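You operate a simulated robot arm through the tools that you are given. There is no shell and no other tool.

You are at the controls of a simulated robot arm. One attempt, no reset.

JOB
Put things in order on the top of the steel workbench. At the end: the blue wipe pad stands where the clear sample bottle stood; the clear jar (marked "SET 2") from the top of the steel workbench stands where the blue wipe pad stood; the silver spacer block from the top of the steel workbench stands on top of the white bundle of papers; the clear sample bottle from the top of the steel workbench stands where the silver spacer block stood; whatever was shut is shut again. Leave all else as you found it, and nothing knocked over.

Only the result counts: the job must be done as asked and must still hold three seconds after the hand-in. Knocking over, shifting, dropping, spilling or breaking anything else fails it.

ROBOT AND FRAMES
A 6-joint arm with a two-finger parallel gripper, fixed in place. Base frame: the origin is at the foot of the arm, x ahead of it, y to its left, z up; the work surface is at about z = 0. Units: mm, degrees, N and s.
With the tool pointing down near the work surface it reaches from about 160 to 420 mm from the base axis. Its first joint turns from -66.0 to 66.0 degrees. Payload 1.57 kg.
The TCP is the grasp point between the finger pads, 30 mm short of the fingertips. In the tool frame z runs along the fingers and y along their closing line. Largest opening 80 mm; finger width 17, thickness 12; the body of the gripper, 40 by 82 mm, starts 80 mm behind the TCP.
Orientation is told as [roll, pitch, yaw] about the base's x, y, z axes, in that order, counted from this pose: with the fingers straight down and closing along the base's y, the tool's x points along the base's -x, its y along +y and its z along -z.

CONTROLS
- The arm moves only by the tool servo_tool. Its argument "targets" is a list that holds one entry, the list of rows, each a list of 7 numbers: the shift along the tool's x, y, z in mm, then the turn, a rotation vector about the tool's x, y, z in degrees, then the closure in counts, from 0 (fully open) to 255 (shut). In form: [[[x, y, z, wx, wy, wz, jaw], ...]]. A call has 1 to 20 rows; each row is the pose to reach, as a shift and turn from the pose commanded when the call began, along the tool's axes at that moment. Rows are played at 5 a second. More than 50 mm and 8.6 degrees between two rows, or a gripper value outside its range, and nothing of the call is played. A pose out of reach is approached as far as the arm can. The call stops where the force on the tool passes 40 N (or 10 N more than at its start, if that is more) or the arm is blocked; 0.2 s more then pass. Each finger travels about 153 mm/s and halts on what it meets, pressing with about 21 N; the grip force reading is that of the motor and also rises with nothing between the fingers. The clock runs only during rows and for 0.2 s after the last one: add rows that repeat a pose to give the fingers time. The reply holds the time, the measured pose of the TCP, the force on the tool along the base axes, the opening and the grip force, in the units named above and with some noise, with the torque about the TCP (base axes, N m) and any sound that the robot's microphone picked up.
- Cameras (640 x 400 px; columns grow to the right, rows downward): "scene" is fixed at [55.9, -336.8, 417.4]; the picture's right is [0.75, -0.66, 0.00], its down [-0.43, -0.49, -0.76] and it looks along [0.50, 0.57, -0.65] (base axes); focal length 280 px, centre (320, 200). "wrist" rides on the gripper at [72, -7, -122] in the tool frame; the picture's right is [0.09, 1.00, 0.00], its down [-0.84, 0.08, -0.54] and it looks along [-0.54, 0.05, 0.84] (tool axes); focal length 238 px, centre (320, 200). There is no depth. A picture from a camera that has moved, and an enlarged one, comes with that camera's place and axes in the base frame and with its lens.
- capture(camera): a new picture of that camera. No time passes.
- zoom(camera, box): a new picture of the part [left, top, right, bottom] of that camera's present view, enlarged. No time passes.
- close_job(): hands the job in; it is judged then, once.

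Places have to be worked out from the pictures, the camera data and where the tool is seen. Open the gripper and draw the arm clear of the work before you hand the job in, unless the task says otherwise.

The tools are called after "Request:" as a command line: name --argument value ..., lists and objects as JSON in quotes. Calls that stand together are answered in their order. servo_tool: Moves the arm, as the interface text tells. Its arguments: {"type":"object","properties":{"targets":{"type":"array"}},"required":["targets"]} The other tools are called the same way: capture (camera) takes a picture; zoom (camera, box) takes an enlarged picture of a part of a camera's view; close_job () hands the job in.

At the start:

```text
time_s: 0.0
tcp_pos: [271.8, -5.4, 216.0]
orientation: [0.0, 0.1, 0.1]
force: [-0.2, -0.6, 1.0]
torque: [0.05, 0.02, -0.01]
finger_gap: 79.7
finger_force: 0.1
```

scene: 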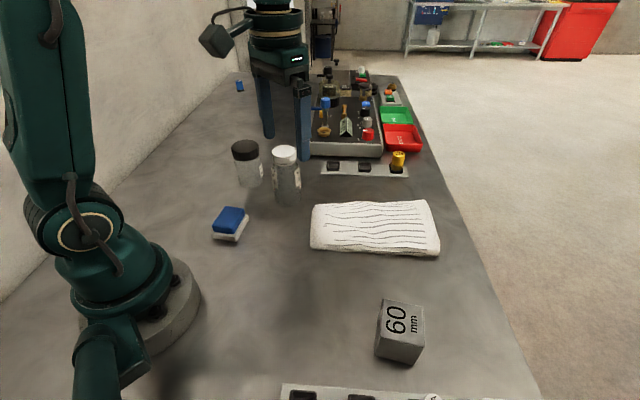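
wrist: 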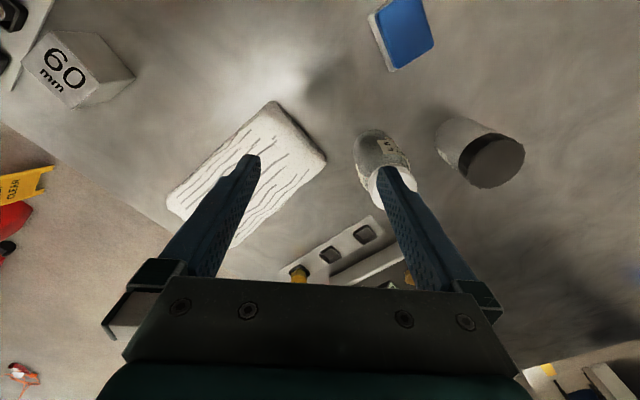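

The scene shows a blue pad, two transparent containers (one with a black lid, one with a white lid), a paper bundle and a 60 mm block. I'll enlarge these to identify and locate each one.

Request:
zoom --camera "scene" --box '[200, 120, 340, 250]'

Request:
zoom --camera "scene" --box '[280, 180, 460, 380]'

Request:
zoom --camera "wrist" --box '[320, 0, 560, 220]'

Request:
zoom --camera "scene" --box '[220, 50, 440, 190]'

```text
3.08 times, centred on (270, 185) of scene
camera zoom: at [55.9, -336.8, 417.4], right [0.75, -0.66, 0.0], down [-0.43, -0.49, -0.76], along [0.5, 0.57, -0.65], focal length 861 px, centre (474, 246)
```

zoom: 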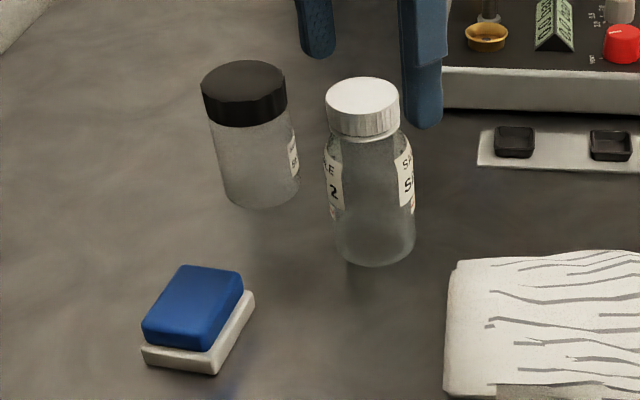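

```text
2.00 times, centred on (370, 280) of scene
camera zoom: at [55.9, -336.8, 417.4], right [0.75, -0.66, 0.0], down [-0.43, -0.49, -0.76], along [0.5, 0.57, -0.65], focal length 560 px, centre (220, 40)
```

zoom: 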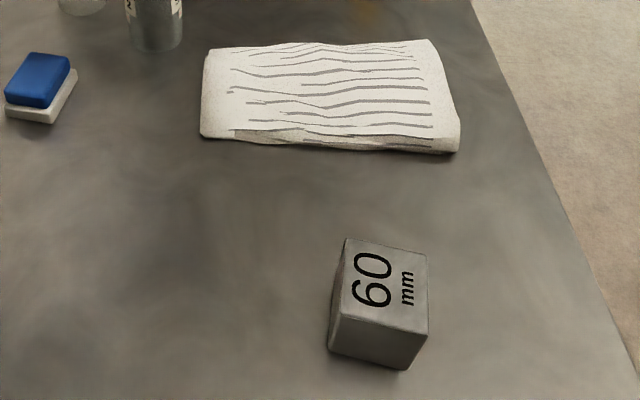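

```text
1.82 times, centred on (440, 110) of wrist
camera zoom: at [199.5, -12.8, 337.8], right [-0.09, 1.0, 0.0], down [0.84, 0.08, 0.54], along [0.54, 0.05, -0.84], focal length 433 px, centre (102, 364)
```

zoom: 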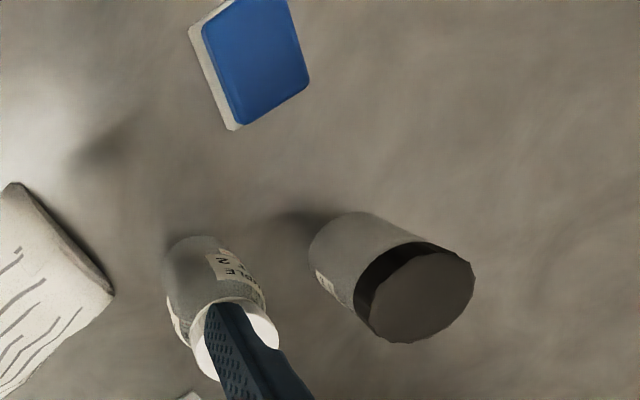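

```text
2.86 times, centred on (330, 120) of scene
camera zoom: at [55.9, -336.8, 417.4], right [0.75, -0.66, 0.0], down [-0.43, -0.49, -0.76], along [0.5, 0.57, -0.65], focal length 800 px, centre (291, 429)
```

zoom: 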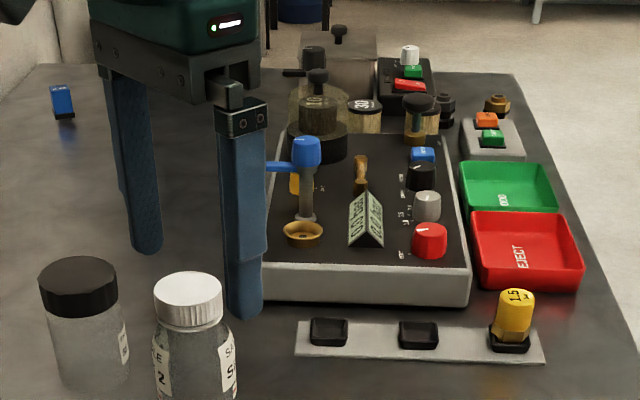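

The black-lidded container looks like the jar (label "SE…") and the white-capped one like the sample bottle (label "SAMPLE…"). The block sits near (255,-280), turned by about -54° in yaw, so I'll bring the open gripper over it at the present height for a closer look.

Request:
servo_tool --targets '[[[2.65, -22.05, 0, 0, 0, 4.475, 0], [5.3, -44.1, 0, 0, 0, 8.95, 0], [7.95, -66.15, 0, 0, 0, 13.43, 0], [10.6, -88.2, 0, 0, 0, 17.9, 0], [13.25, -110.25, 0, 0, 0, 22.38, 0], [15.9, -132.3, 0, 0, 0, 26.85, 0], [18.55, -154.35, 0, 0, 0, 31.33, 0], [21.2, -176.4, 0, 0, 0, 35.8, 0], [23.85, -198.45, 0, 0, 0, 40.28, 0], [26.5, -220.5, 0, 0, 0, 44.75, 0], [29.15, -242.55, 0, 0, 0, 49.23, 0], [31.8, -264.6, 0, 0, 0, 53.7, 0], [31.8, -264.6, 0, 0, 0, 53.7, 0], [31.8, -264.6, 0, 0, 0, 53.7, 0]]]'

```text
time_s: 3.0
tcp_pos: [239.3, -269.8, 216.0]
orientation: [0.0, -0.1, -53.6]
force: [-0.2, 0.7, 0.1]
torque: [0.04, -0.03, -0.02]
finger_gap: 80.2
finger_force: 0.1
```

The arm arrived at (239,-270,216) with yaw -53.6°. I'll take wrist and scene views to measure the block, the papers and the other objects.

Request:
capture --camera "wrist"

Request:
capture --camera "scene"

```text
taken
camera wrist: at [190.9, -216.0, 337.6], right [0.75, 0.66, 0.0], down [0.56, -0.63, 0.54], along [0.36, -0.41, -0.84], focal length 238 px, centre (320, 200)
```

wrist: 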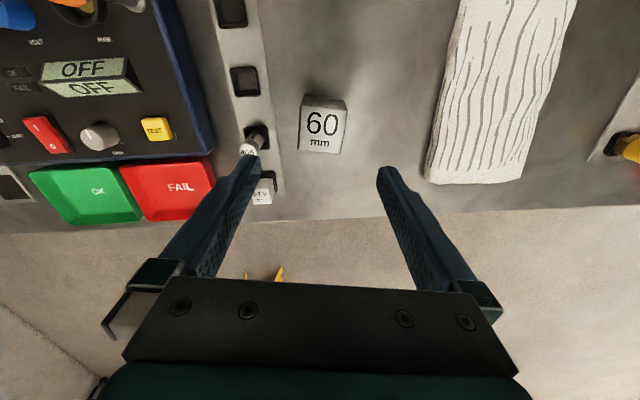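

```text
taken
```

scene: 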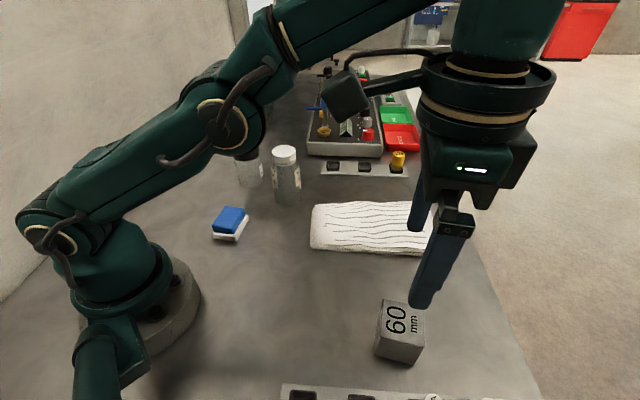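

The block is well visible, with a strip of sockets and a small white-topped plug beside it. I'll enlarge that area to check clearance for the fingers.

Request:
zoom --camera "wrist" --box '[220, 70, 380, 210]'

Request:
zoom --camera "wrist" --box '[400, 0, 640, 200]'

Request:
zoom --camera "scene" --box '[280, 280, 480, 400]'

Request:
zoom --camera "scene" --box '[200, 130, 320, 250]'

```text
2.86 times, centred on (300, 140) of wrist
camera zoom: at [190.9, -216.0, 337.6], right [0.75, 0.66, 0.0], down [0.56, -0.63, 0.54], along [0.36, -0.41, -0.84], focal length 681 px, centre (377, 371)
```

zoom: 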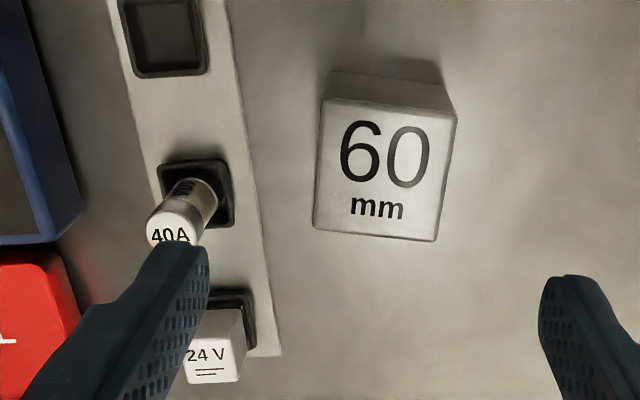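

```text
2.00 times, centred on (520, 100) of wrist
camera zoom: at [190.9, -216.0, 337.6], right [0.75, 0.66, 0.0], down [0.56, -0.63, 0.54], along [0.36, -0.41, -0.84], focal length 477 px, centre (-80, 400)
```

zoom: 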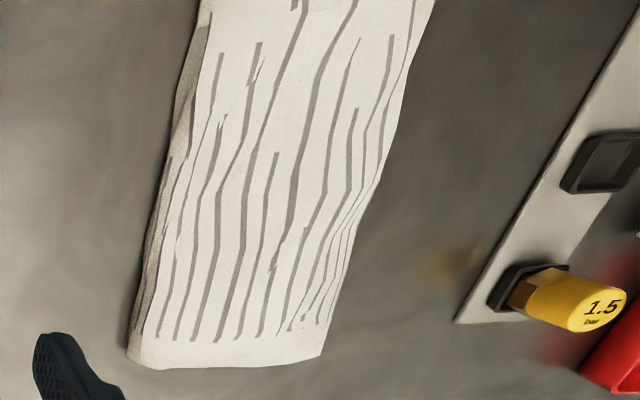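

```text
3.20 times, centred on (380, 340) of scene
camera zoom: at [55.9, -336.8, 417.4], right [0.75, -0.66, 0.0], down [-0.43, -0.49, -0.76], along [0.5, 0.57, -0.65], focal length 896 px, centre (128, -248)
```

zoom: 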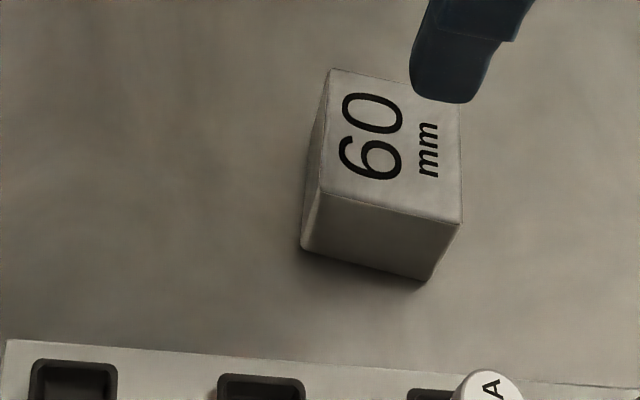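

```text
3.33 times, centred on (260, 190) of scene
camera zoom: at [55.9, -336.8, 417.4], right [0.75, -0.66, 0.0], down [-0.43, -0.49, -0.76], along [0.5, 0.57, -0.65], focal length 933 px, centre (520, 233)
```

zoom: 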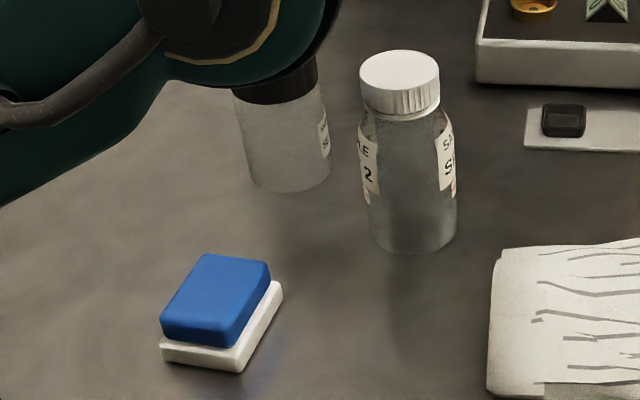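

I place the block's centre at about (250,-277): roughly 54 mm square, just under 60 mm tall, edges at 35°/-55°. The strip's edge is about 62 mm from that centre, so the open fingers fit. I'll move above it with the fingertips just over its top and check again.

Request:
servo_tool --targets '[[[-4, 1.6, 15, 0, 0, 0.5, 0], [-8, 3.2, 35, 0, 0, 1, 0], [-12.4, 4.7, 55, 0, 0, 1.4, 0], [-12.4, 4.7, 75, 0, 0, 1.4, 0], [-12.4, 4.7, 92, 0, 0, 1.4, 0], [-12.4, 4.7, 106, 0, 0, 1.4, 0], [-12.4, 4.7, 106, 0, 0, 1.4, 0], [-12.4, 4.7, 106, 0, 0, 1.4, 0]]]'

Request:
capture --camera "wrist"

Request:
zoom --camera "scene" --box '[320, 250, 480, 400]'

```text
time_s: 4.8
tcp_pos: [251.4, -277.4, 108.7]
orientation: [0.0, 0.0, -55.1]
force: [-0.8, 0.2, -0.2]
torque: [-0.02, -0.01, -0.01]
finger_gap: 79.9
finger_force: 0.1
```

```text
taken
camera wrist: at [204.4, -223.1, 231.2], right [0.76, 0.65, 0.0], down [0.54, -0.64, 0.54], along [0.35, -0.41, -0.84], focal length 238 px, centre (320, 200)
```

wrist: 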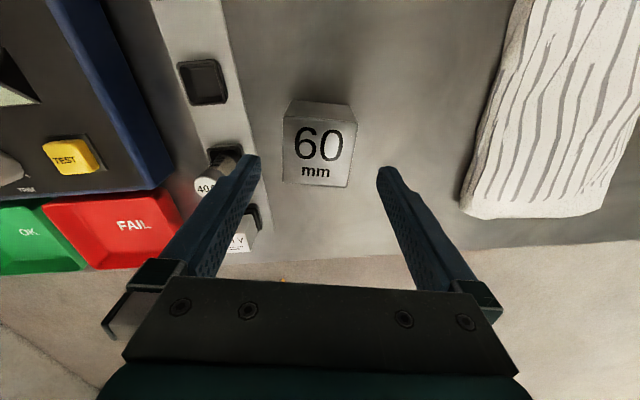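

```text
2.67 times, centred on (400, 325) of scene
camera zoom: at [55.9, -336.8, 417.4], right [0.75, -0.66, 0.0], down [-0.43, -0.49, -0.76], along [0.5, 0.57, -0.65], focal length 746 px, centre (107, -133)
```

zoom: 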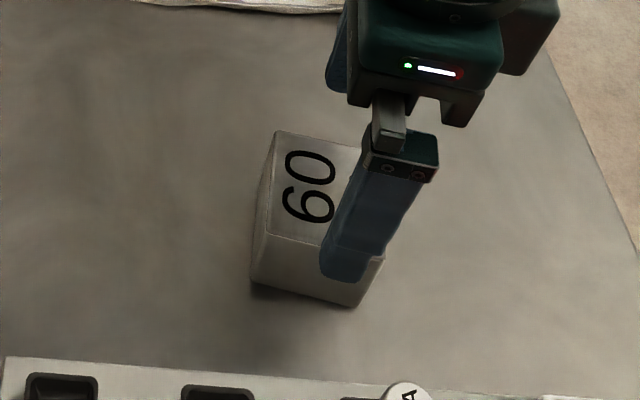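

The block's top appears slightly nearer the base than the grip centre. I'll zoom to measure the offset precisely.

Request:
zoom --camera "wrist" --box '[240, 70, 400, 220]'

```text
2.67 times, centred on (320, 145) of wrist
camera zoom: at [204.4, -223.1, 231.2], right [0.76, 0.65, 0.0], down [0.54, -0.64, 0.54], along [0.35, -0.41, -0.84], focal length 636 px, centre (320, 347)
```

zoom: 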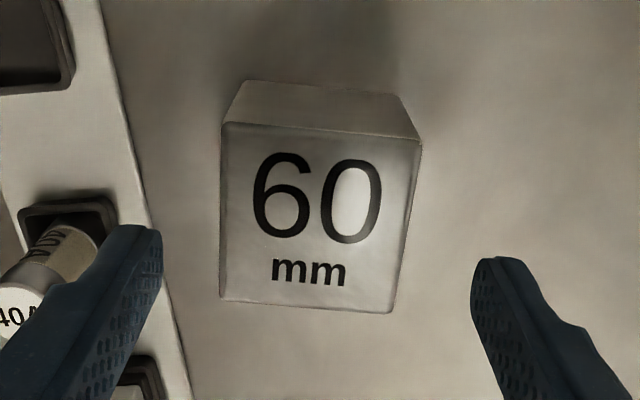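

Two wrist views agree: the block is 54 mm square and about 56 mm tall, with its centre at (248.6,-278). I'll shift by about 2 mm to centre on it, go down to z≈43, and close.

Request:
servo_tool --targets '[[[0.9, -1.2, 0, 0, 0, 0, 0], [1.8, -2.4, 6, 0, 0, 0, 0], [1.8, -2.4, 20, 0, 0, 0, 0], [1.8, -2.4, 34, 0, 0, 0, 0], [1.8, -2.4, 48, 0, 0, 0, 0], [1.8, -2.4, 60, 0, 0, 0, 0], [1.8, -2.4, 66, 0, 0, 0, 0], [1.8, -2.4, 66, 0, 0, 0, 0]]]'

Request:
capture --camera "wrist"

```text
time_s: 6.6
tcp_pos: [249.1, -278.4, 43.8]
orientation: [0.0, -0.1, -55.0]
force: [0.2, 0.4, 0.2]
torque: [-0.01, -0.03, 0.0]
finger_gap: 79.9
finger_force: 0.0
```

```text
taken
camera wrist: at [201.7, -223.8, 166.6], right [0.76, 0.65, 0.0], down [0.54, -0.64, 0.54], along [0.35, -0.41, -0.84], focal length 238 px, centre (320, 200)
```

wrist: 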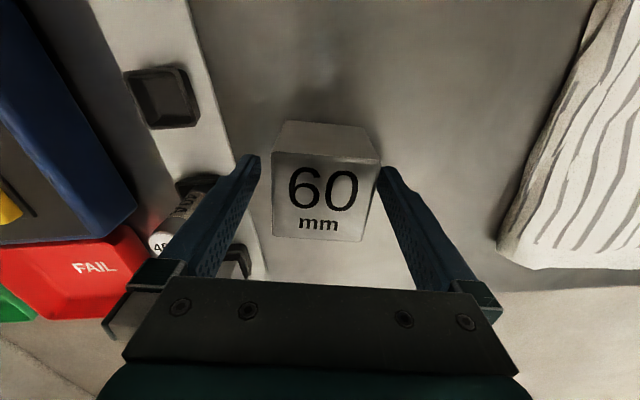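

The fingers straddle the block evenly without touching the strip. I'll close the gripper now.

Request:
servo_tool --targets '[[[0, 0, 0, 0, 0, 0, 60], [0, 0, 0, 0, 0, 0, 255], [0, 0, 0, 0, 0, 0, 255], [0, 0, 0, 0, 0, 0, 255]]]'

```text
time_s: 7.6
tcp_pos: [249.6, -278.7, 45.6]
orientation: [0.1, 0.1, -54.9]
force: [1.4, 1.5, 0.1]
torque: [-0.04, -0.02, -0.01]
finger_gap: 55.1
finger_force: 21.1
```

The grip holds at a 55 mm gap with 21 N. I'll lift slowly and straight up by 100 mm and check the load and the view.

Request:
servo_tool --targets '[[[0, 0, -3, 0, 0, 0, 255], [0, 0, -8, 0, 0, 0, 255], [0, 0, -16, 0, 0, 0, 255], [0, 0, -26, 0, 0, 0, 255], [0, 0, -38, 0, 0, 0, 255], [0, 0, -50, 0, 0, 0, 255], [0, 0, -62, 0, 0, 0, 255], [0, 0, -74, 0, 0, 0, 255], [0, 0, -85, 0, 0, 0, 255], [0, 0, -94, 0, 0, 0, 255], [0, 0, -100, 0, 0, 0, 255], [0, 0, -100, 0, 0, 0, 255]]]'

Request:
capture --camera "wrist"

Request:
capture --camera "scene"

```text
time_s: 10.2
tcp_pos: [249.5, -276.9, 143.4]
orientation: [0.2, 0.0, -55.0]
force: [0.9, -0.6, -5.7]
torque: [0.03, 0.0, 0.01]
finger_gap: 54.8
finger_force: 20.9
```

```text
taken
camera wrist: at [202.3, -222.7, 265.5], right [0.76, 0.65, 0.0], down [0.54, -0.64, 0.54], along [0.35, -0.41, -0.84], focal length 238 px, centre (320, 200)
```

wrist: 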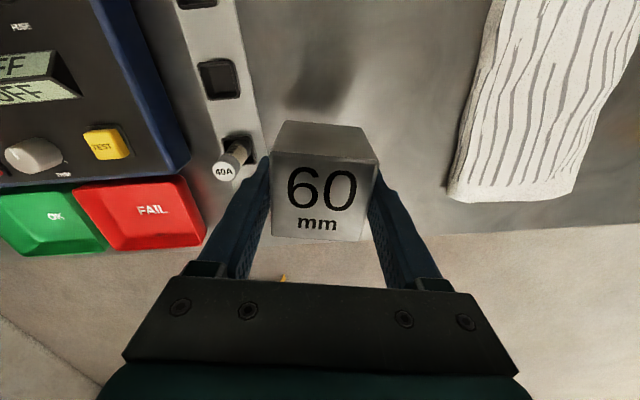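

```text
taken
```

scene: 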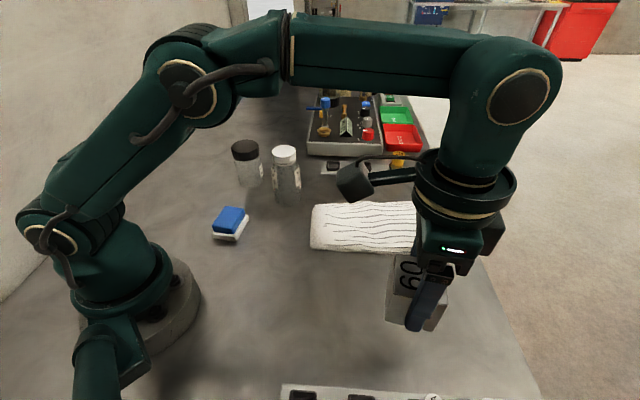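

The load is about 5.7 N and the grip is steady. I'll zoom on the papers to judge their height and surface before placing the block there.

Request:
zoom --camera "scene" --box '[300, 190, 430, 265]'

Request:
zoom --camera "wrist" --box '[430, 0, 640, 210]'

```text
4.92 times, centred on (365, 228) of scene
camera zoom: at [55.9, -336.8, 417.4], right [0.75, -0.66, 0.0], down [-0.43, -0.49, -0.76], along [0.5, 0.57, -0.65], focal length 1378 px, centre (98, 65)
```

zoom: 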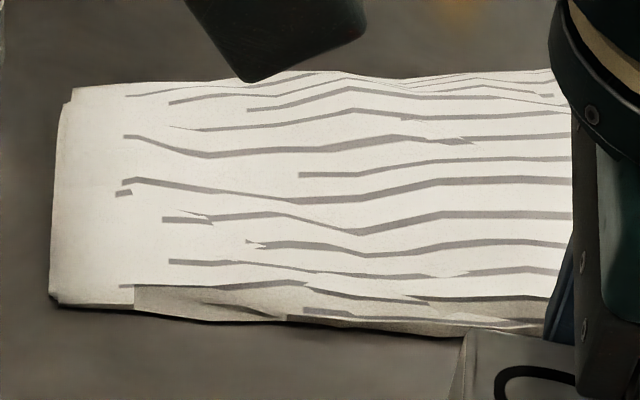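

```text
1.90 times, centred on (535, 105) of wrist
camera zoom: at [202.3, -222.7, 265.5], right [0.76, 0.65, 0.0], down [0.54, -0.64, 0.54], along [0.35, -0.41, -0.84], focal length 454 px, centre (-90, 381)
```

zoom: 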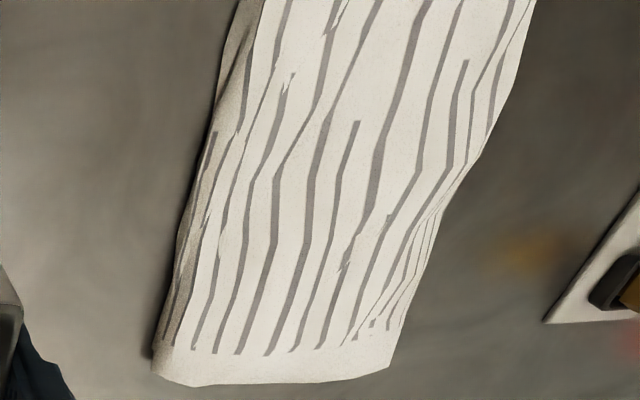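

The bundle is low and slightly uneven, widest in the middle and right. I'll carry the block to above (375,-90), turning it 13° to line up with the bundle.

Request:
servo_tool --targets '[[[2.4, 6.3, 0.4, 0, 0, -0.4, 255], [7.3, 18.9, 1.3, 0, 0, -1.2, 255], [14.7, 37.9, 2.7, 0, 0, -2.3, 255], [22.8, 58.9, 4.2, 0, 0, -3.6, 255], [31.8, 82.1, 5.8, 0, 0, -5.1, 255], [40.7, 105.2, 7.5, 0, 0, -6.5, 255], [49.7, 128.4, 9.1, 0, 0, -7.9, 255], [58.7, 151.6, 10.8, 0, 0, -9.4, 255], [66.8, 172.6, 12.3, 0, 0, -10.7, 255], [74.2, 191.5, 13.6, 0, 0, -11.8, 255], [79.1, 204.2, 14.5, 0, 0, -12.6, 255], [81.5, 210.5, 15, 0, 0, -13, 255], [81.5, 210.5, 15, 0, 0, -13, 255]]]'

Request:
capture --camera "wrist"

Request:
capture --camera "scene"

```text
time_s: 13.0
tcp_pos: [373.9, -89.6, 127.0]
orientation: [0.0, 0.0, -41.9]
force: [-0.5, 0.6, -4.8]
torque: [0.02, 0.03, 0.0]
finger_gap: 55.2
finger_force: 21.6
```

```text
taken
camera wrist: at [315.8, -47.2, 248.9], right [0.6, 0.8, 0.0], down [0.67, -0.5, 0.54], along [0.43, -0.32, -0.84], focal length 238 px, centre (320, 200)
```

wrist: 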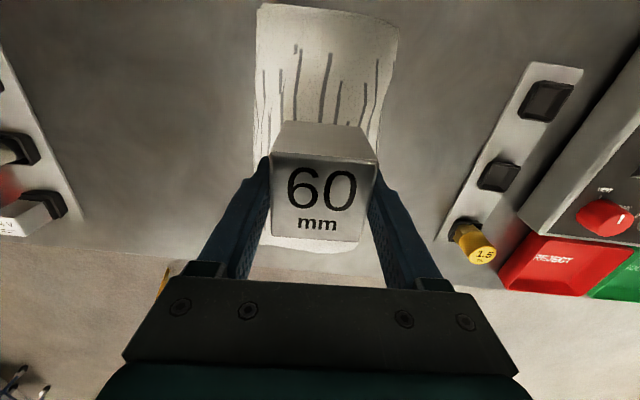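

```text
taken
```

scene: 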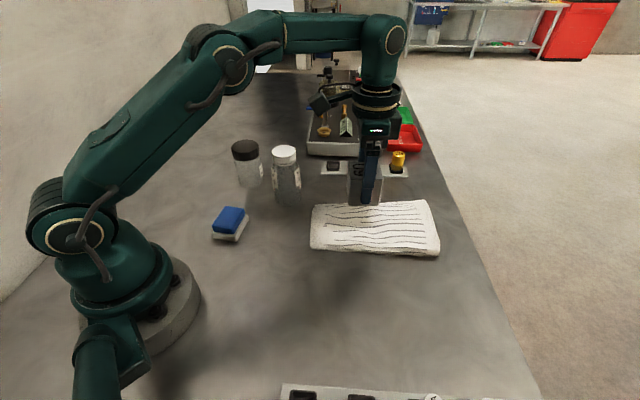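

The block hangs over the middle of the bundle's width, about 95 mm in from its near end. I'll lower it 42 mm, still clear of the paper, and look from the side.

Request:
servo_tool --targets '[[[0, 0, 4, 0, 0, 0, 255], [0, 0, 12, 0, 0, 0, 255], [0, 0, 22, 0, 0, 0, 255], [0, 0, 32, 0, 0, 0, 255], [0, 0, 39, 0, 0, 0, 255], [0, 0, 42, 0, 0, 0, 255], [0, 0, 42, 0, 0, 0, 255]]]'

Request:
zoom --camera "scene" --box '[290, 150, 450, 270]'

```text
time_s: 14.6
tcp_pos: [372.6, -90.6, 87.8]
orientation: [0.1, 0.0, -42.0]
force: [-0.3, -0.2, -6.1]
torque: [0.02, 0.02, -0.02]
finger_gap: 55.0
finger_force: 20.7
```

```text
3.33 times, centred on (370, 210) of scene
camera zoom: at [55.9, -336.8, 417.4], right [0.75, -0.66, 0.0], down [-0.43, -0.49, -0.76], along [0.5, 0.57, -0.65], focal length 933 px, centre (153, 167)
```

zoom: 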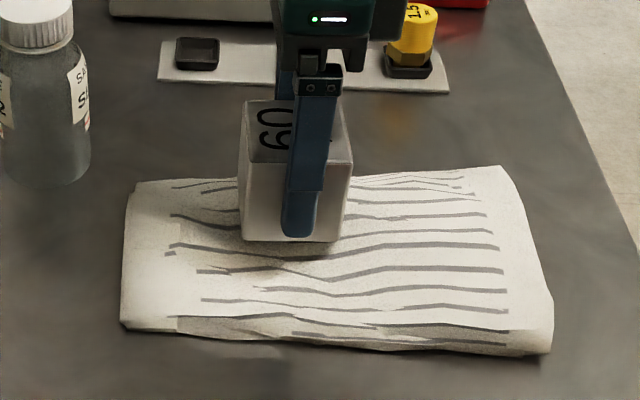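

The block's base is about 43 mm above the bench and still above the paper. I'll lower in short steps and watch the force.

Request:
servo_tool --targets '[[[0, 0, 2, 0, 0, 0, 255], [0, 0, 4, 0, 0, 0, 255], [0, 0, 6, 0, 0, 0, 255], [0, 0, 8, 0, 0, 0, 255], [0, 0, 8, 0, 0, 0, 255]]]'

```text
time_s: 15.8
tcp_pos: [372.8, -90.3, 79.1]
orientation: [0.1, 0.0, -42.0]
force: [-0.8, -2.8, 14.3]
torque: [-0.08, 0.0, -0.02]
finger_gap: 54.6
finger_force: 20.8
```

The block has met the paper: force went from -6 to +14 N at z≈79. I'll ease up a little to see where light contact is.

Request:
servo_tool --targets '[[[0, 0, -0.5, 0, 0, 0, 255], [0, 0, -1, 0, 0, 0, 255], [0, 0, -1, 0, 0, 0, 255]]]'

Request:
zoom --camera "scene" --box '[330, 170, 410, 250]'

Request:
capture --camera "wrist"

```text
time_s: 16.6
tcp_pos: [374.8, -89.6, 80.1]
orientation: [0.0, 0.1, -42.1]
force: [-0.6, 0.3, -4.7]
torque: [-0.03, 0.0, -0.02]
finger_gap: 54.9
finger_force: 20.9
```

```text
5.00 times, centred on (370, 210) of scene
camera zoom: at [55.9, -336.8, 417.4], right [0.75, -0.66, 0.0], down [-0.43, -0.49, -0.76], along [0.5, 0.57, -0.65], focal length 1399 px, centre (70, 150)
```

zoom: 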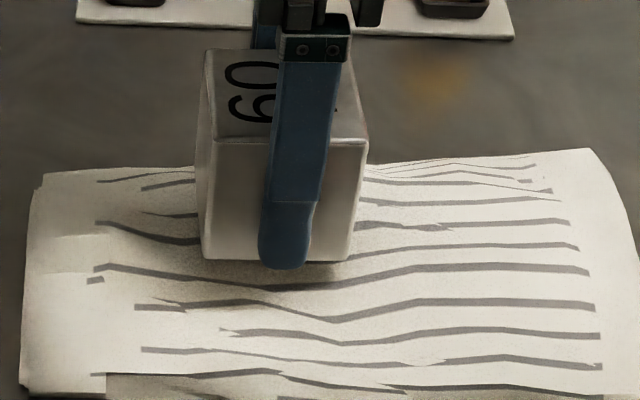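

```text
taken
camera wrist: at [315.8, -47.3, 201.5], right [0.6, 0.8, 0.0], down [0.67, -0.5, 0.54], along [0.43, -0.32, -0.84], focal length 238 px, centre (320, 200)
```

wrist: 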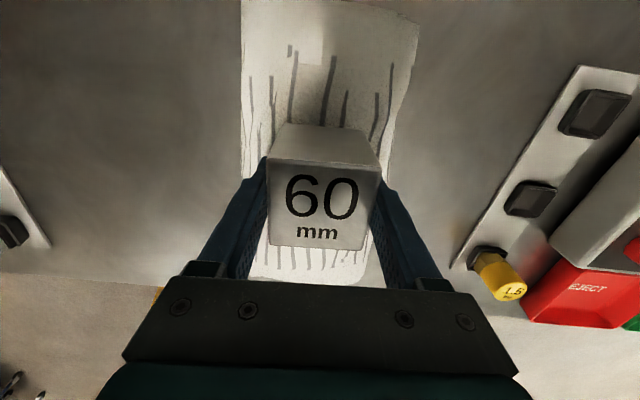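

The wrist view shows the block slid up a few mm in the fingers, and matching a paper mark in both views puts the paper's top near 40 mm. The block is therefore just over the paper, so I'll settle it with about half a millimetre more and check the force.

Request:
servo_tool --targets '[[[0, 0, 0.3, 0, 0, 0, 255], [0, 0, 0.6, 0, 0, 0, 255], [0, 0, 0.6, 0, 0, 0, 255]]]'

```text
time_s: 17.4
tcp_pos: [373.8, -89.5, 79.8]
orientation: [0.0, 0.0, -42.0]
force: [-0.1, -1.0, -4.6]
torque: [-0.03, -0.01, 0.01]
finger_gap: 54.9
finger_force: 21.0
```

Request:
servo_tool --targets '[[[0, 0, 0.4, 0, 0, 0, 255], [0, 0, 0.7, 0, 0, 0, 255], [0, 0, 0.7, 0, 0, 0, 255]]]'

```text
time_s: 18.2
tcp_pos: [374.3, -89.5, 79.6]
orientation: [0.0, 0.0, -42.0]
force: [0.2, -0.2, -4.6]
torque: [0.0, -0.03, -0.01]
finger_gap: 54.9
finger_force: 20.8
```

The reading is -4.6 N, so the block still hangs almost freely. I'll go down another millimetre in half-millimetre steps.

Request:
servo_tool --targets '[[[0, 0, 0.5, 0, 0, 0, 255], [0, 0, 1, 0, 0, 0, 255], [0, 0, 1, 0, 0, 0, 255]]]'

Request:
zoom --camera "scene" --box '[330, 170, 410, 250]'

```text
time_s: 19.0
tcp_pos: [374.7, -90.3, 78.1]
orientation: [0.2, -0.1, -41.9]
force: [-3.6, 0.9, 12.0]
torque: [0.04, 0.17, 0.0]
finger_gap: 54.8
finger_force: 20.2
```

```text
5.00 times, centred on (370, 210) of scene
camera zoom: at [55.9, -336.8, 417.5], right [0.75, -0.66, 0.0], down [-0.43, -0.49, -0.76], along [0.5, 0.57, -0.65], focal length 1399 px, centre (70, 150)
```

zoom: 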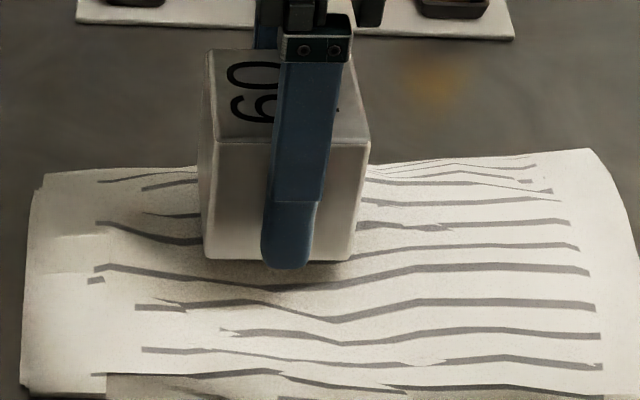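

Now the paper carries the block (+12 N). I'll ease up half a millimetre and open the fingers gradually to about 68 mm.

Request:
servo_tool --targets '[[[0, 0, -0.5, 0, 0, 0, 255], [0, 0, -0.5, 0, 0, 0, 100], [0, 0, -0.5, 0, 0, 0, 85], [0, 0, -0.5, 0, 0, 0, 76], [0, 0, -0.5, 0, 0, 0, 68], [0, 0, -0.5, 0, 0, 0, 60], [0, 0, -0.5, 0, 0, 0, 50], [0, 0, -0.5, 0, 0, 0, 40], [0, 0, -0.5, 0, 0, 0, 40]]]'

Request:
capture --camera "wrist"

Request:
zoom --camera "scene" --box '[330, 170, 410, 250]'

```text
time_s: 21.0
tcp_pos: [375.9, -89.6, 78.9]
orientation: [0.0, 0.0, -42.1]
force: [1.3, 0.6, -0.6]
torque: [0.01, -0.01, 0.0]
finger_gap: 67.4
finger_force: 0.6
```

```text
taken
camera wrist: at [317.1, -47.3, 200.3], right [0.6, 0.8, 0.0], down [0.67, -0.5, 0.54], along [0.44, -0.32, -0.84], focal length 238 px, centre (320, 200)
```

wrist: 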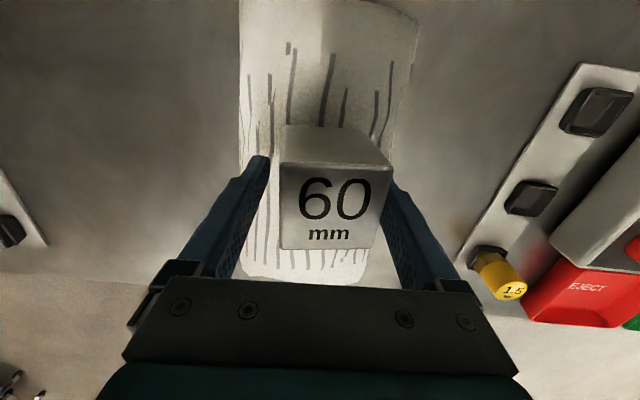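

```text
5.00 times, centred on (370, 210) of scene
camera zoom: at [55.9, -336.8, 417.4], right [0.75, -0.66, 0.0], down [-0.43, -0.49, -0.76], along [0.5, 0.57, -0.65], focal length 1399 px, centre (70, 150)
```

zoom: 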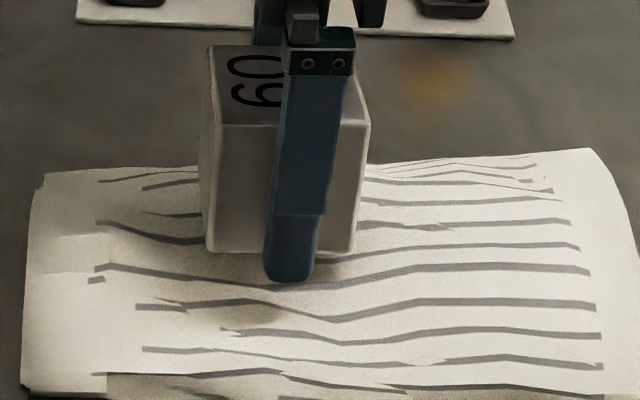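

The block seems to have tipped slightly toward the far finger when released. I'll zoom in to see whether it leans on that finger or sits on the paper by itself.

Request:
zoom --camera "wrist" --box '[220, 100, 440, 300]'

Request:
zoom --camera "scene" --box '[345, 175, 395, 240]'

```text
2.00 times, centred on (330, 200) of wrist
camera zoom: at [317.1, -47.3, 200.3], right [0.6, 0.8, 0.0], down [0.67, -0.5, 0.54], along [0.44, -0.32, -0.84], focal length 477 px, centre (300, 200)
```

zoom: 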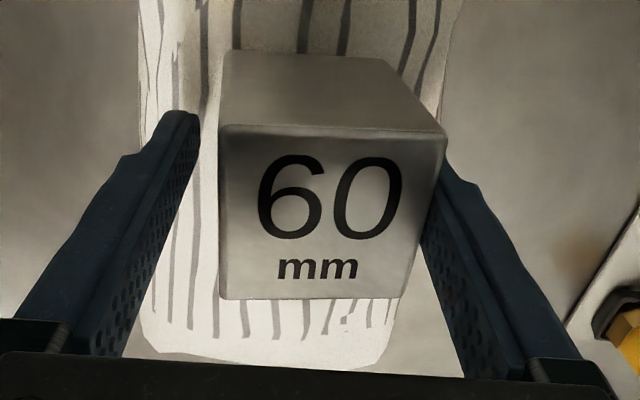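

```text
6.15 times, centred on (370, 208) of scene
camera zoom: at [55.9, -336.8, 417.4], right [0.75, -0.66, 0.0], down [-0.43, -0.49, -0.76], along [0.5, 0.57, -0.65], focal length 1722 px, centre (12, 154)
```

zoom: 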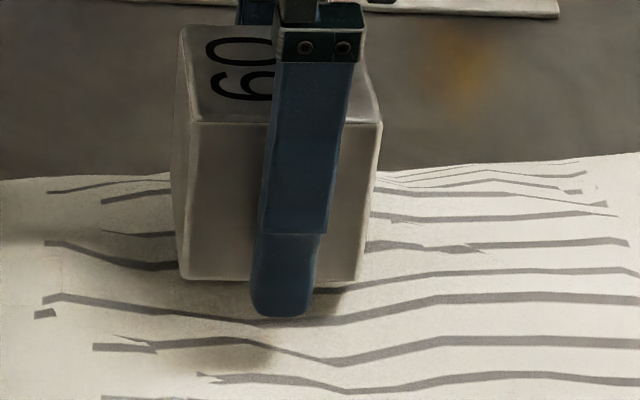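

The block is tilted several degrees, leaning toward the far finger, because the paper surface is uneven here. I'll regrip it at once to straighten it and lift, then study the paper for a flatter spot.

Request:
servo_tool --targets '[[[0, 0, 0, 0, 0, 0, 50], [0, 0, 0, 0, 0, 0, 60], [0, 0, 0, 0, 0, 0, 70], [0, 0, 0, 0, 0, 0, 80], [0, 0, 0, 0, 0, 0, 255], [0, 0, 0, 0, 0, 0, 255], [0, 0, 0, 0, 0, 0, 255], [0, 0, -3, 0, 0, 0, 255], [0, 0, -8, 0, 0, 0, 255], [0, 0, -16, 0, 0, 0, 255], [0, 0, -26, 0, 0, 0, 255], [0, 0, -36, 0, 0, 0, 255], [0, 0, -44, 0, 0, 0, 255], [0, 0, -50, 0, 0, 0, 255], [0, 0, -50, 0, 0, 0, 255]]]'

Request:
capture --camera "wrist"

Request:
zoom --camera "scene" --box '[290, 130, 450, 265]'

```text
time_s: 24.2
tcp_pos: [373.3, -89.0, 129.0]
orientation: [0.0, 0.0, -42.0]
force: [0.3, 0.9, -5.3]
torque: [0.03, -0.03, -0.01]
finger_gap: 55.0
finger_force: 21.5
```

```text
taken
camera wrist: at [315.9, -46.5, 250.2], right [0.6, 0.8, 0.0], down [0.67, -0.5, 0.54], along [0.43, -0.32, -0.84], focal length 238 px, centre (320, 200)
```

wrist: 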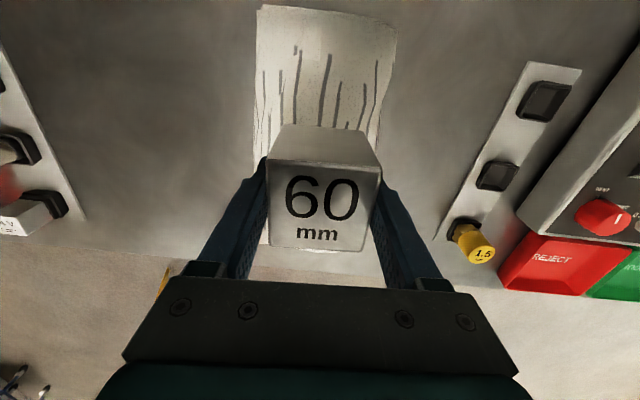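

```text
2.96 times, centred on (370, 198) of scene
camera zoom: at [55.9, -336.8, 417.4], right [0.75, -0.66, 0.0], down [-0.43, -0.49, -0.76], along [0.5, 0.57, -0.65], focal length 829 px, centre (172, 207)
```

zoom: 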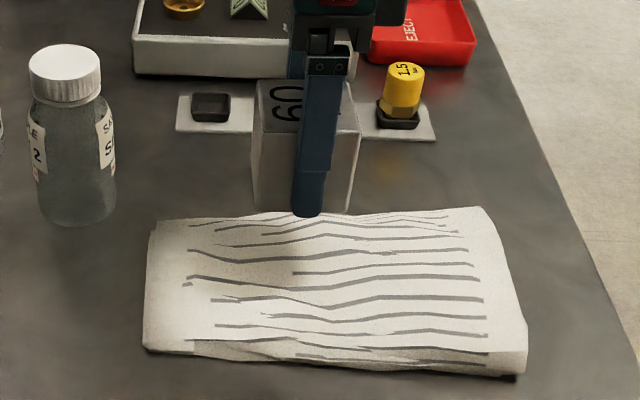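

The bundle itself has not moved. I'll carry the block aside to about (300,-190,216), where the wrist camera sees the whole bundle past the block, so I can compare both views and map surface heights.

Request:
servo_tool --targets '[[[-0.6, -6, -5, 0, 0, 0.6, 255], [-1.9, -18, -14, 0, 0, 2, 255], [-3.4, -34, -25, 0, 0, 3.6, 255], [-5.2, -52, -37, 0, 0, 5.4, 255], [-7.2, -71, -50, 0, 0, 7.4, 255], [-9, -89, -63, 0, 0, 9.4, 255], [-10.7, -105, -74, 0, 0, 11, 255], [-12, -118, -83, 0, 0, 12.4, 255], [-12.6, -123.9, -87, 0, 0, 13, 255], [-12.6, -123.9, -87, 0, 0, 13, 255]]]'

Request:
capture --camera "wrist"

Request:
zoom --camera "wrist" --box '[340, 0, 560, 220]'

Request:
zoom --camera "scene" --box '[300, 190, 450, 270]'

```text
time_s: 26.4
tcp_pos: [300.5, -188.8, 216.6]
orientation: [0.0, -0.1, -55.0]
force: [-0.7, -1.1, -4.1]
torque: [-0.01, 0.0, 0.02]
finger_gap: 54.9
finger_force: 20.8
```

```text
taken
camera wrist: at [253.0, -134.7, 338.0], right [0.76, 0.65, 0.0], down [0.54, -0.64, 0.54], along [0.35, -0.41, -0.84], focal length 238 px, centre (320, 200)
```

wrist: 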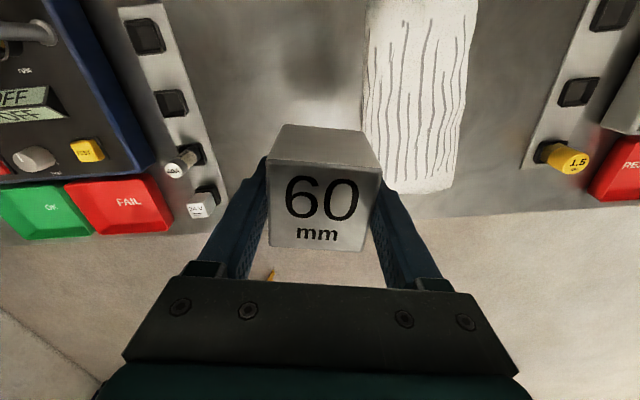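

```text
1.82 times, centred on (450, 110) of wrist
camera zoom: at [253.0, -134.7, 338.0], right [0.76, 0.65, 0.0], down [0.54, -0.64, 0.54], along [0.35, -0.41, -0.84], focal length 433 px, centre (84, 364)
```

zoom: 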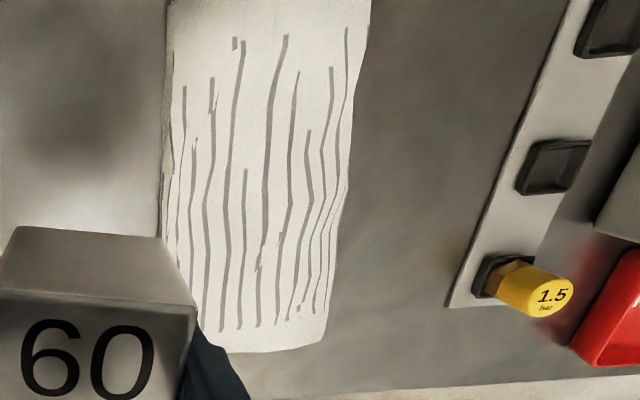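

```text
4.27 times, centred on (375, 230) of scene
camera zoom: at [55.9, -336.8, 417.4], right [0.75, -0.66, 0.0], down [-0.43, -0.49, -0.76], along [0.5, 0.57, -0.65], focal length 1194 px, centre (85, 72)
```

zoom: 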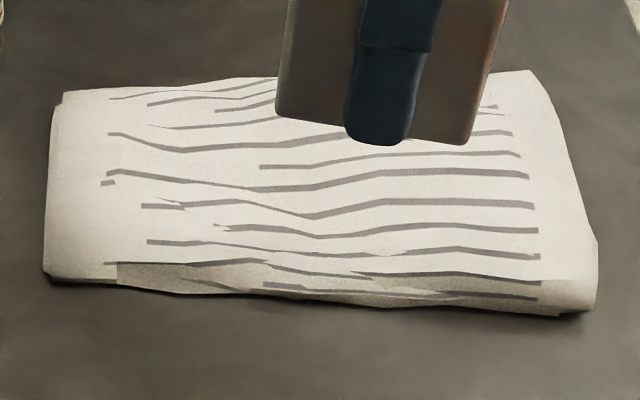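

I'll zoom further into both views to match line features along the bundle.

Request:
zoom --camera "wrist" --box '[355, 0, 495, 100]'

Request:
zoom --camera "wrist" --box '[355, 95, 495, 195]'

Request:
zoom --camera "scene" --box '[305, 195, 385, 260]'

Request:
zoom --camera "scene" --box '[365, 195, 445, 260]'

```text
4.00 times, centred on (425, 50) of wrist
camera zoom: at [253.0, -134.7, 338.0], right [0.76, 0.65, 0.0], down [0.54, -0.64, 0.54], along [0.35, -0.41, -0.84], focal length 953 px, centre (-100, 800)
```

zoom: 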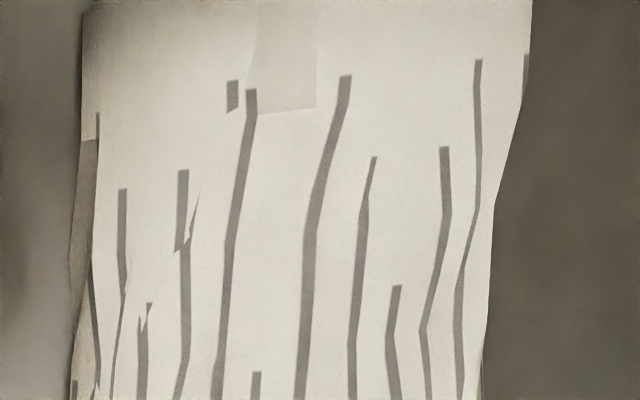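

```text
4.00 times, centred on (425, 145) of wrist
camera zoom: at [253.0, -134.7, 338.0], right [0.76, 0.65, 0.0], down [0.54, -0.64, 0.54], along [0.35, -0.41, -0.84], focal length 953 px, centre (-100, 420)
```

zoom: 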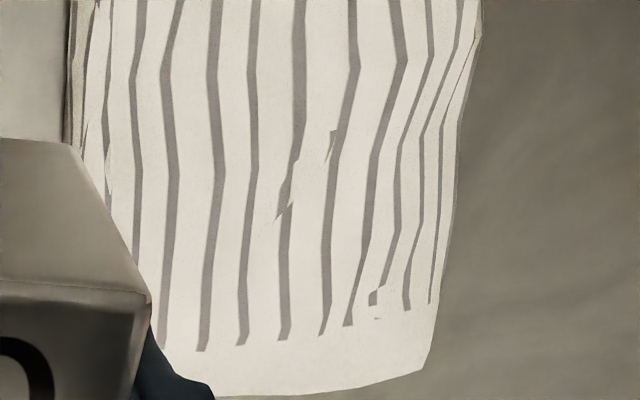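

```text
6.15 times, centred on (345, 228) of scene
camera zoom: at [55.9, -336.8, 417.4], right [0.75, -0.66, 0.0], down [-0.43, -0.49, -0.76], along [0.5, 0.57, -0.65], focal length 1722 px, centre (166, 31)
```

zoom: 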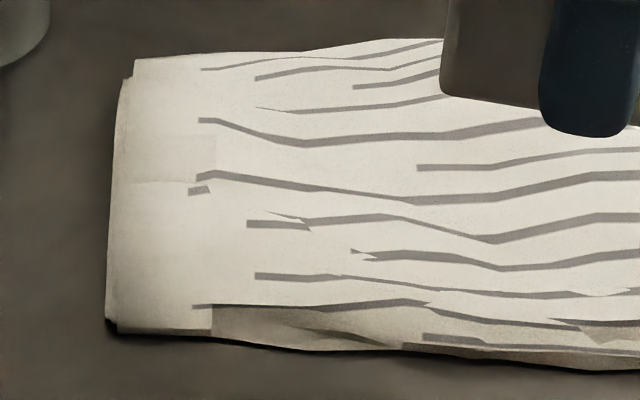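

```text
6.15 times, centred on (405, 228) of scene
camera zoom: at [55.9, -336.8, 417.4], right [0.75, -0.66, 0.0], down [-0.43, -0.49, -0.76], along [0.5, 0.57, -0.65], focal length 1722 px, centre (-203, 31)
```

zoom: 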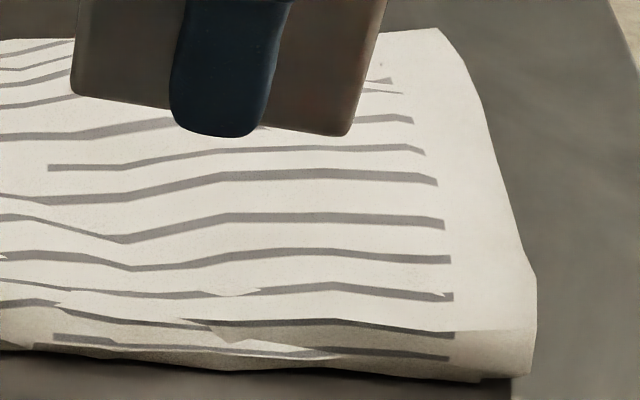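

Matching the lines in both views gives a height map. The near end is about 32–37 mm, a trough runs across where I first tried, and there is a higher, flatter area of about 40–45 mm beyond it. I'll move the block out of the scene camera's line of sight to measure the rest.

Request:
servo_tool --targets '[[[9, 4, -1, 0, 0, -1.7, 255], [25, 11, -3, 0, 0, -4.7, 255], [46, 20.5, -4, 0, 0, -8.7, 255], [69, 31, -5, 0, 0, -13, 255], [92, 41, -7, 0, 0, -17.4, 255], [115, 51, -9, 0, 0, -21.7, 255], [138, 61.5, -10, 0, 0, -26, 255], [159, 71, -11, 0, 0, -30, 255], [176, 78.5, -12, 0, 0, -33.3, 255], [185, 82.6, -13, 0, 0, -35, 255], [185, 82.6, -13, 0, 0, -35, 255]]]'

Request:
zoom --camera "scene" --box '[365, 195, 445, 260]'

Request:
zoom --camera "scene" --box '[305, 195, 385, 260]'

Request:
capture --camera "wrist"

```text
time_s: 28.8
tcp_pos: [261.5, 7.8, 229.8]
orientation: [0.0, 0.1, -20.0]
force: [0.3, 0.4, -4.5]
torque: [-0.02, 0.01, -0.03]
finger_gap: 55.0
finger_force: 21.5
```

```text
6.15 times, centred on (405, 228) of scene
camera zoom: at [55.9, -336.8, 417.4], right [0.75, -0.66, 0.0], down [-0.43, -0.49, -0.76], along [0.5, 0.57, -0.65], focal length 1722 px, centre (-203, 31)
```

zoom: 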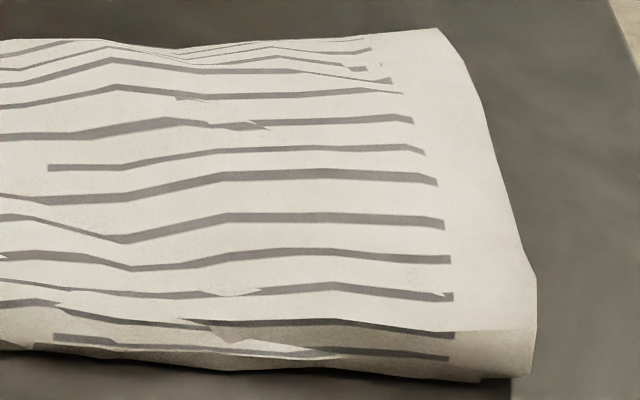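

```text
6.15 times, centred on (345, 228) of scene
camera zoom: at [55.9, -336.8, 417.4], right [0.75, -0.66, 0.0], down [-0.43, -0.49, -0.76], along [0.5, 0.57, -0.65], focal length 1722 px, centre (166, 31)
```

zoom: 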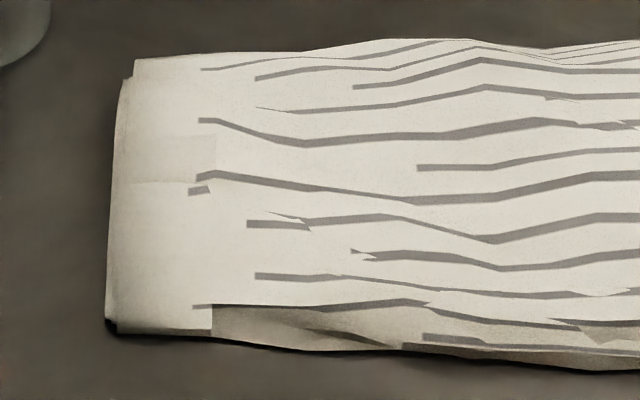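

```text
taken
camera wrist: at [191.6, 25.4, 351.6], right [0.25, 0.97, 0.0], down [0.81, -0.21, 0.54], along [0.52, -0.14, -0.84], focal length 238 px, centre (320, 200)
```

wrist: 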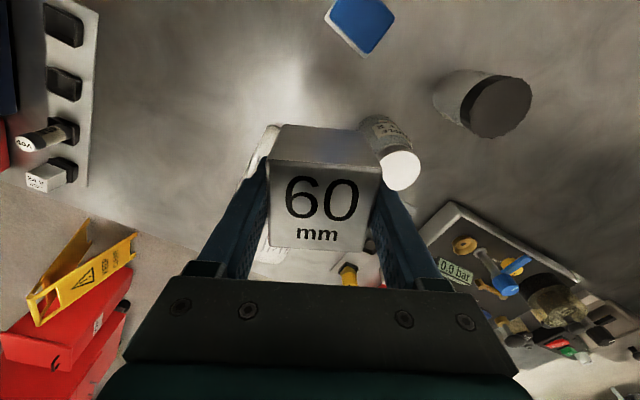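

I want to check how the block now sits in the grip, because it may have pivoted when it touched the paper. I'll zoom on it in both views.

Request:
zoom --camera "wrist" --box '[230, 90, 420, 270]'

Request:
capture --camera "scene"

Request:
zoom --camera "scene" --box '[200, 60, 320, 200]'

```text
2.22 times, centred on (325, 180) of wrist
camera zoom: at [191.6, 25.4, 351.6], right [0.25, 0.97, 0.0], down [0.81, -0.21, 0.54], along [0.52, -0.14, -0.84], focal length 530 px, centre (309, 244)
```

zoom: 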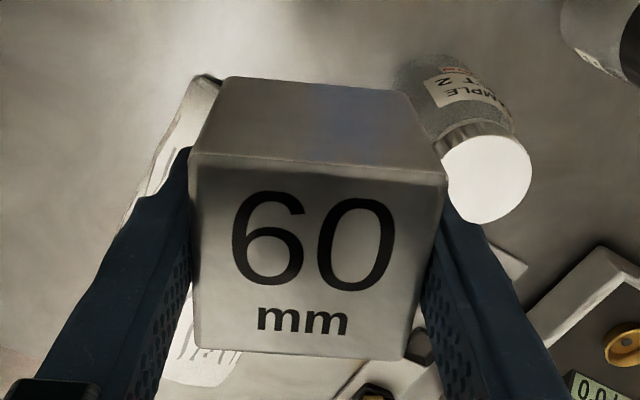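

```text
taken
```

scene: 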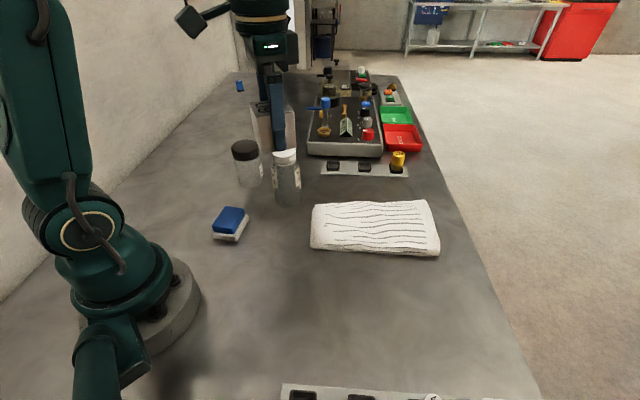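

```text
2.86 times, centred on (260, 130) of scene
camera zoom: at [55.9, -336.8, 417.4], right [0.75, -0.66, 0.0], down [-0.43, -0.49, -0.76], along [0.5, 0.57, -0.65], focal length 800 px, centre (491, 400)
```

zoom: 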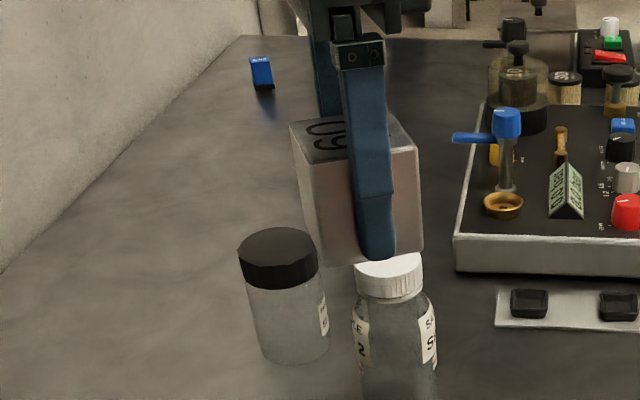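

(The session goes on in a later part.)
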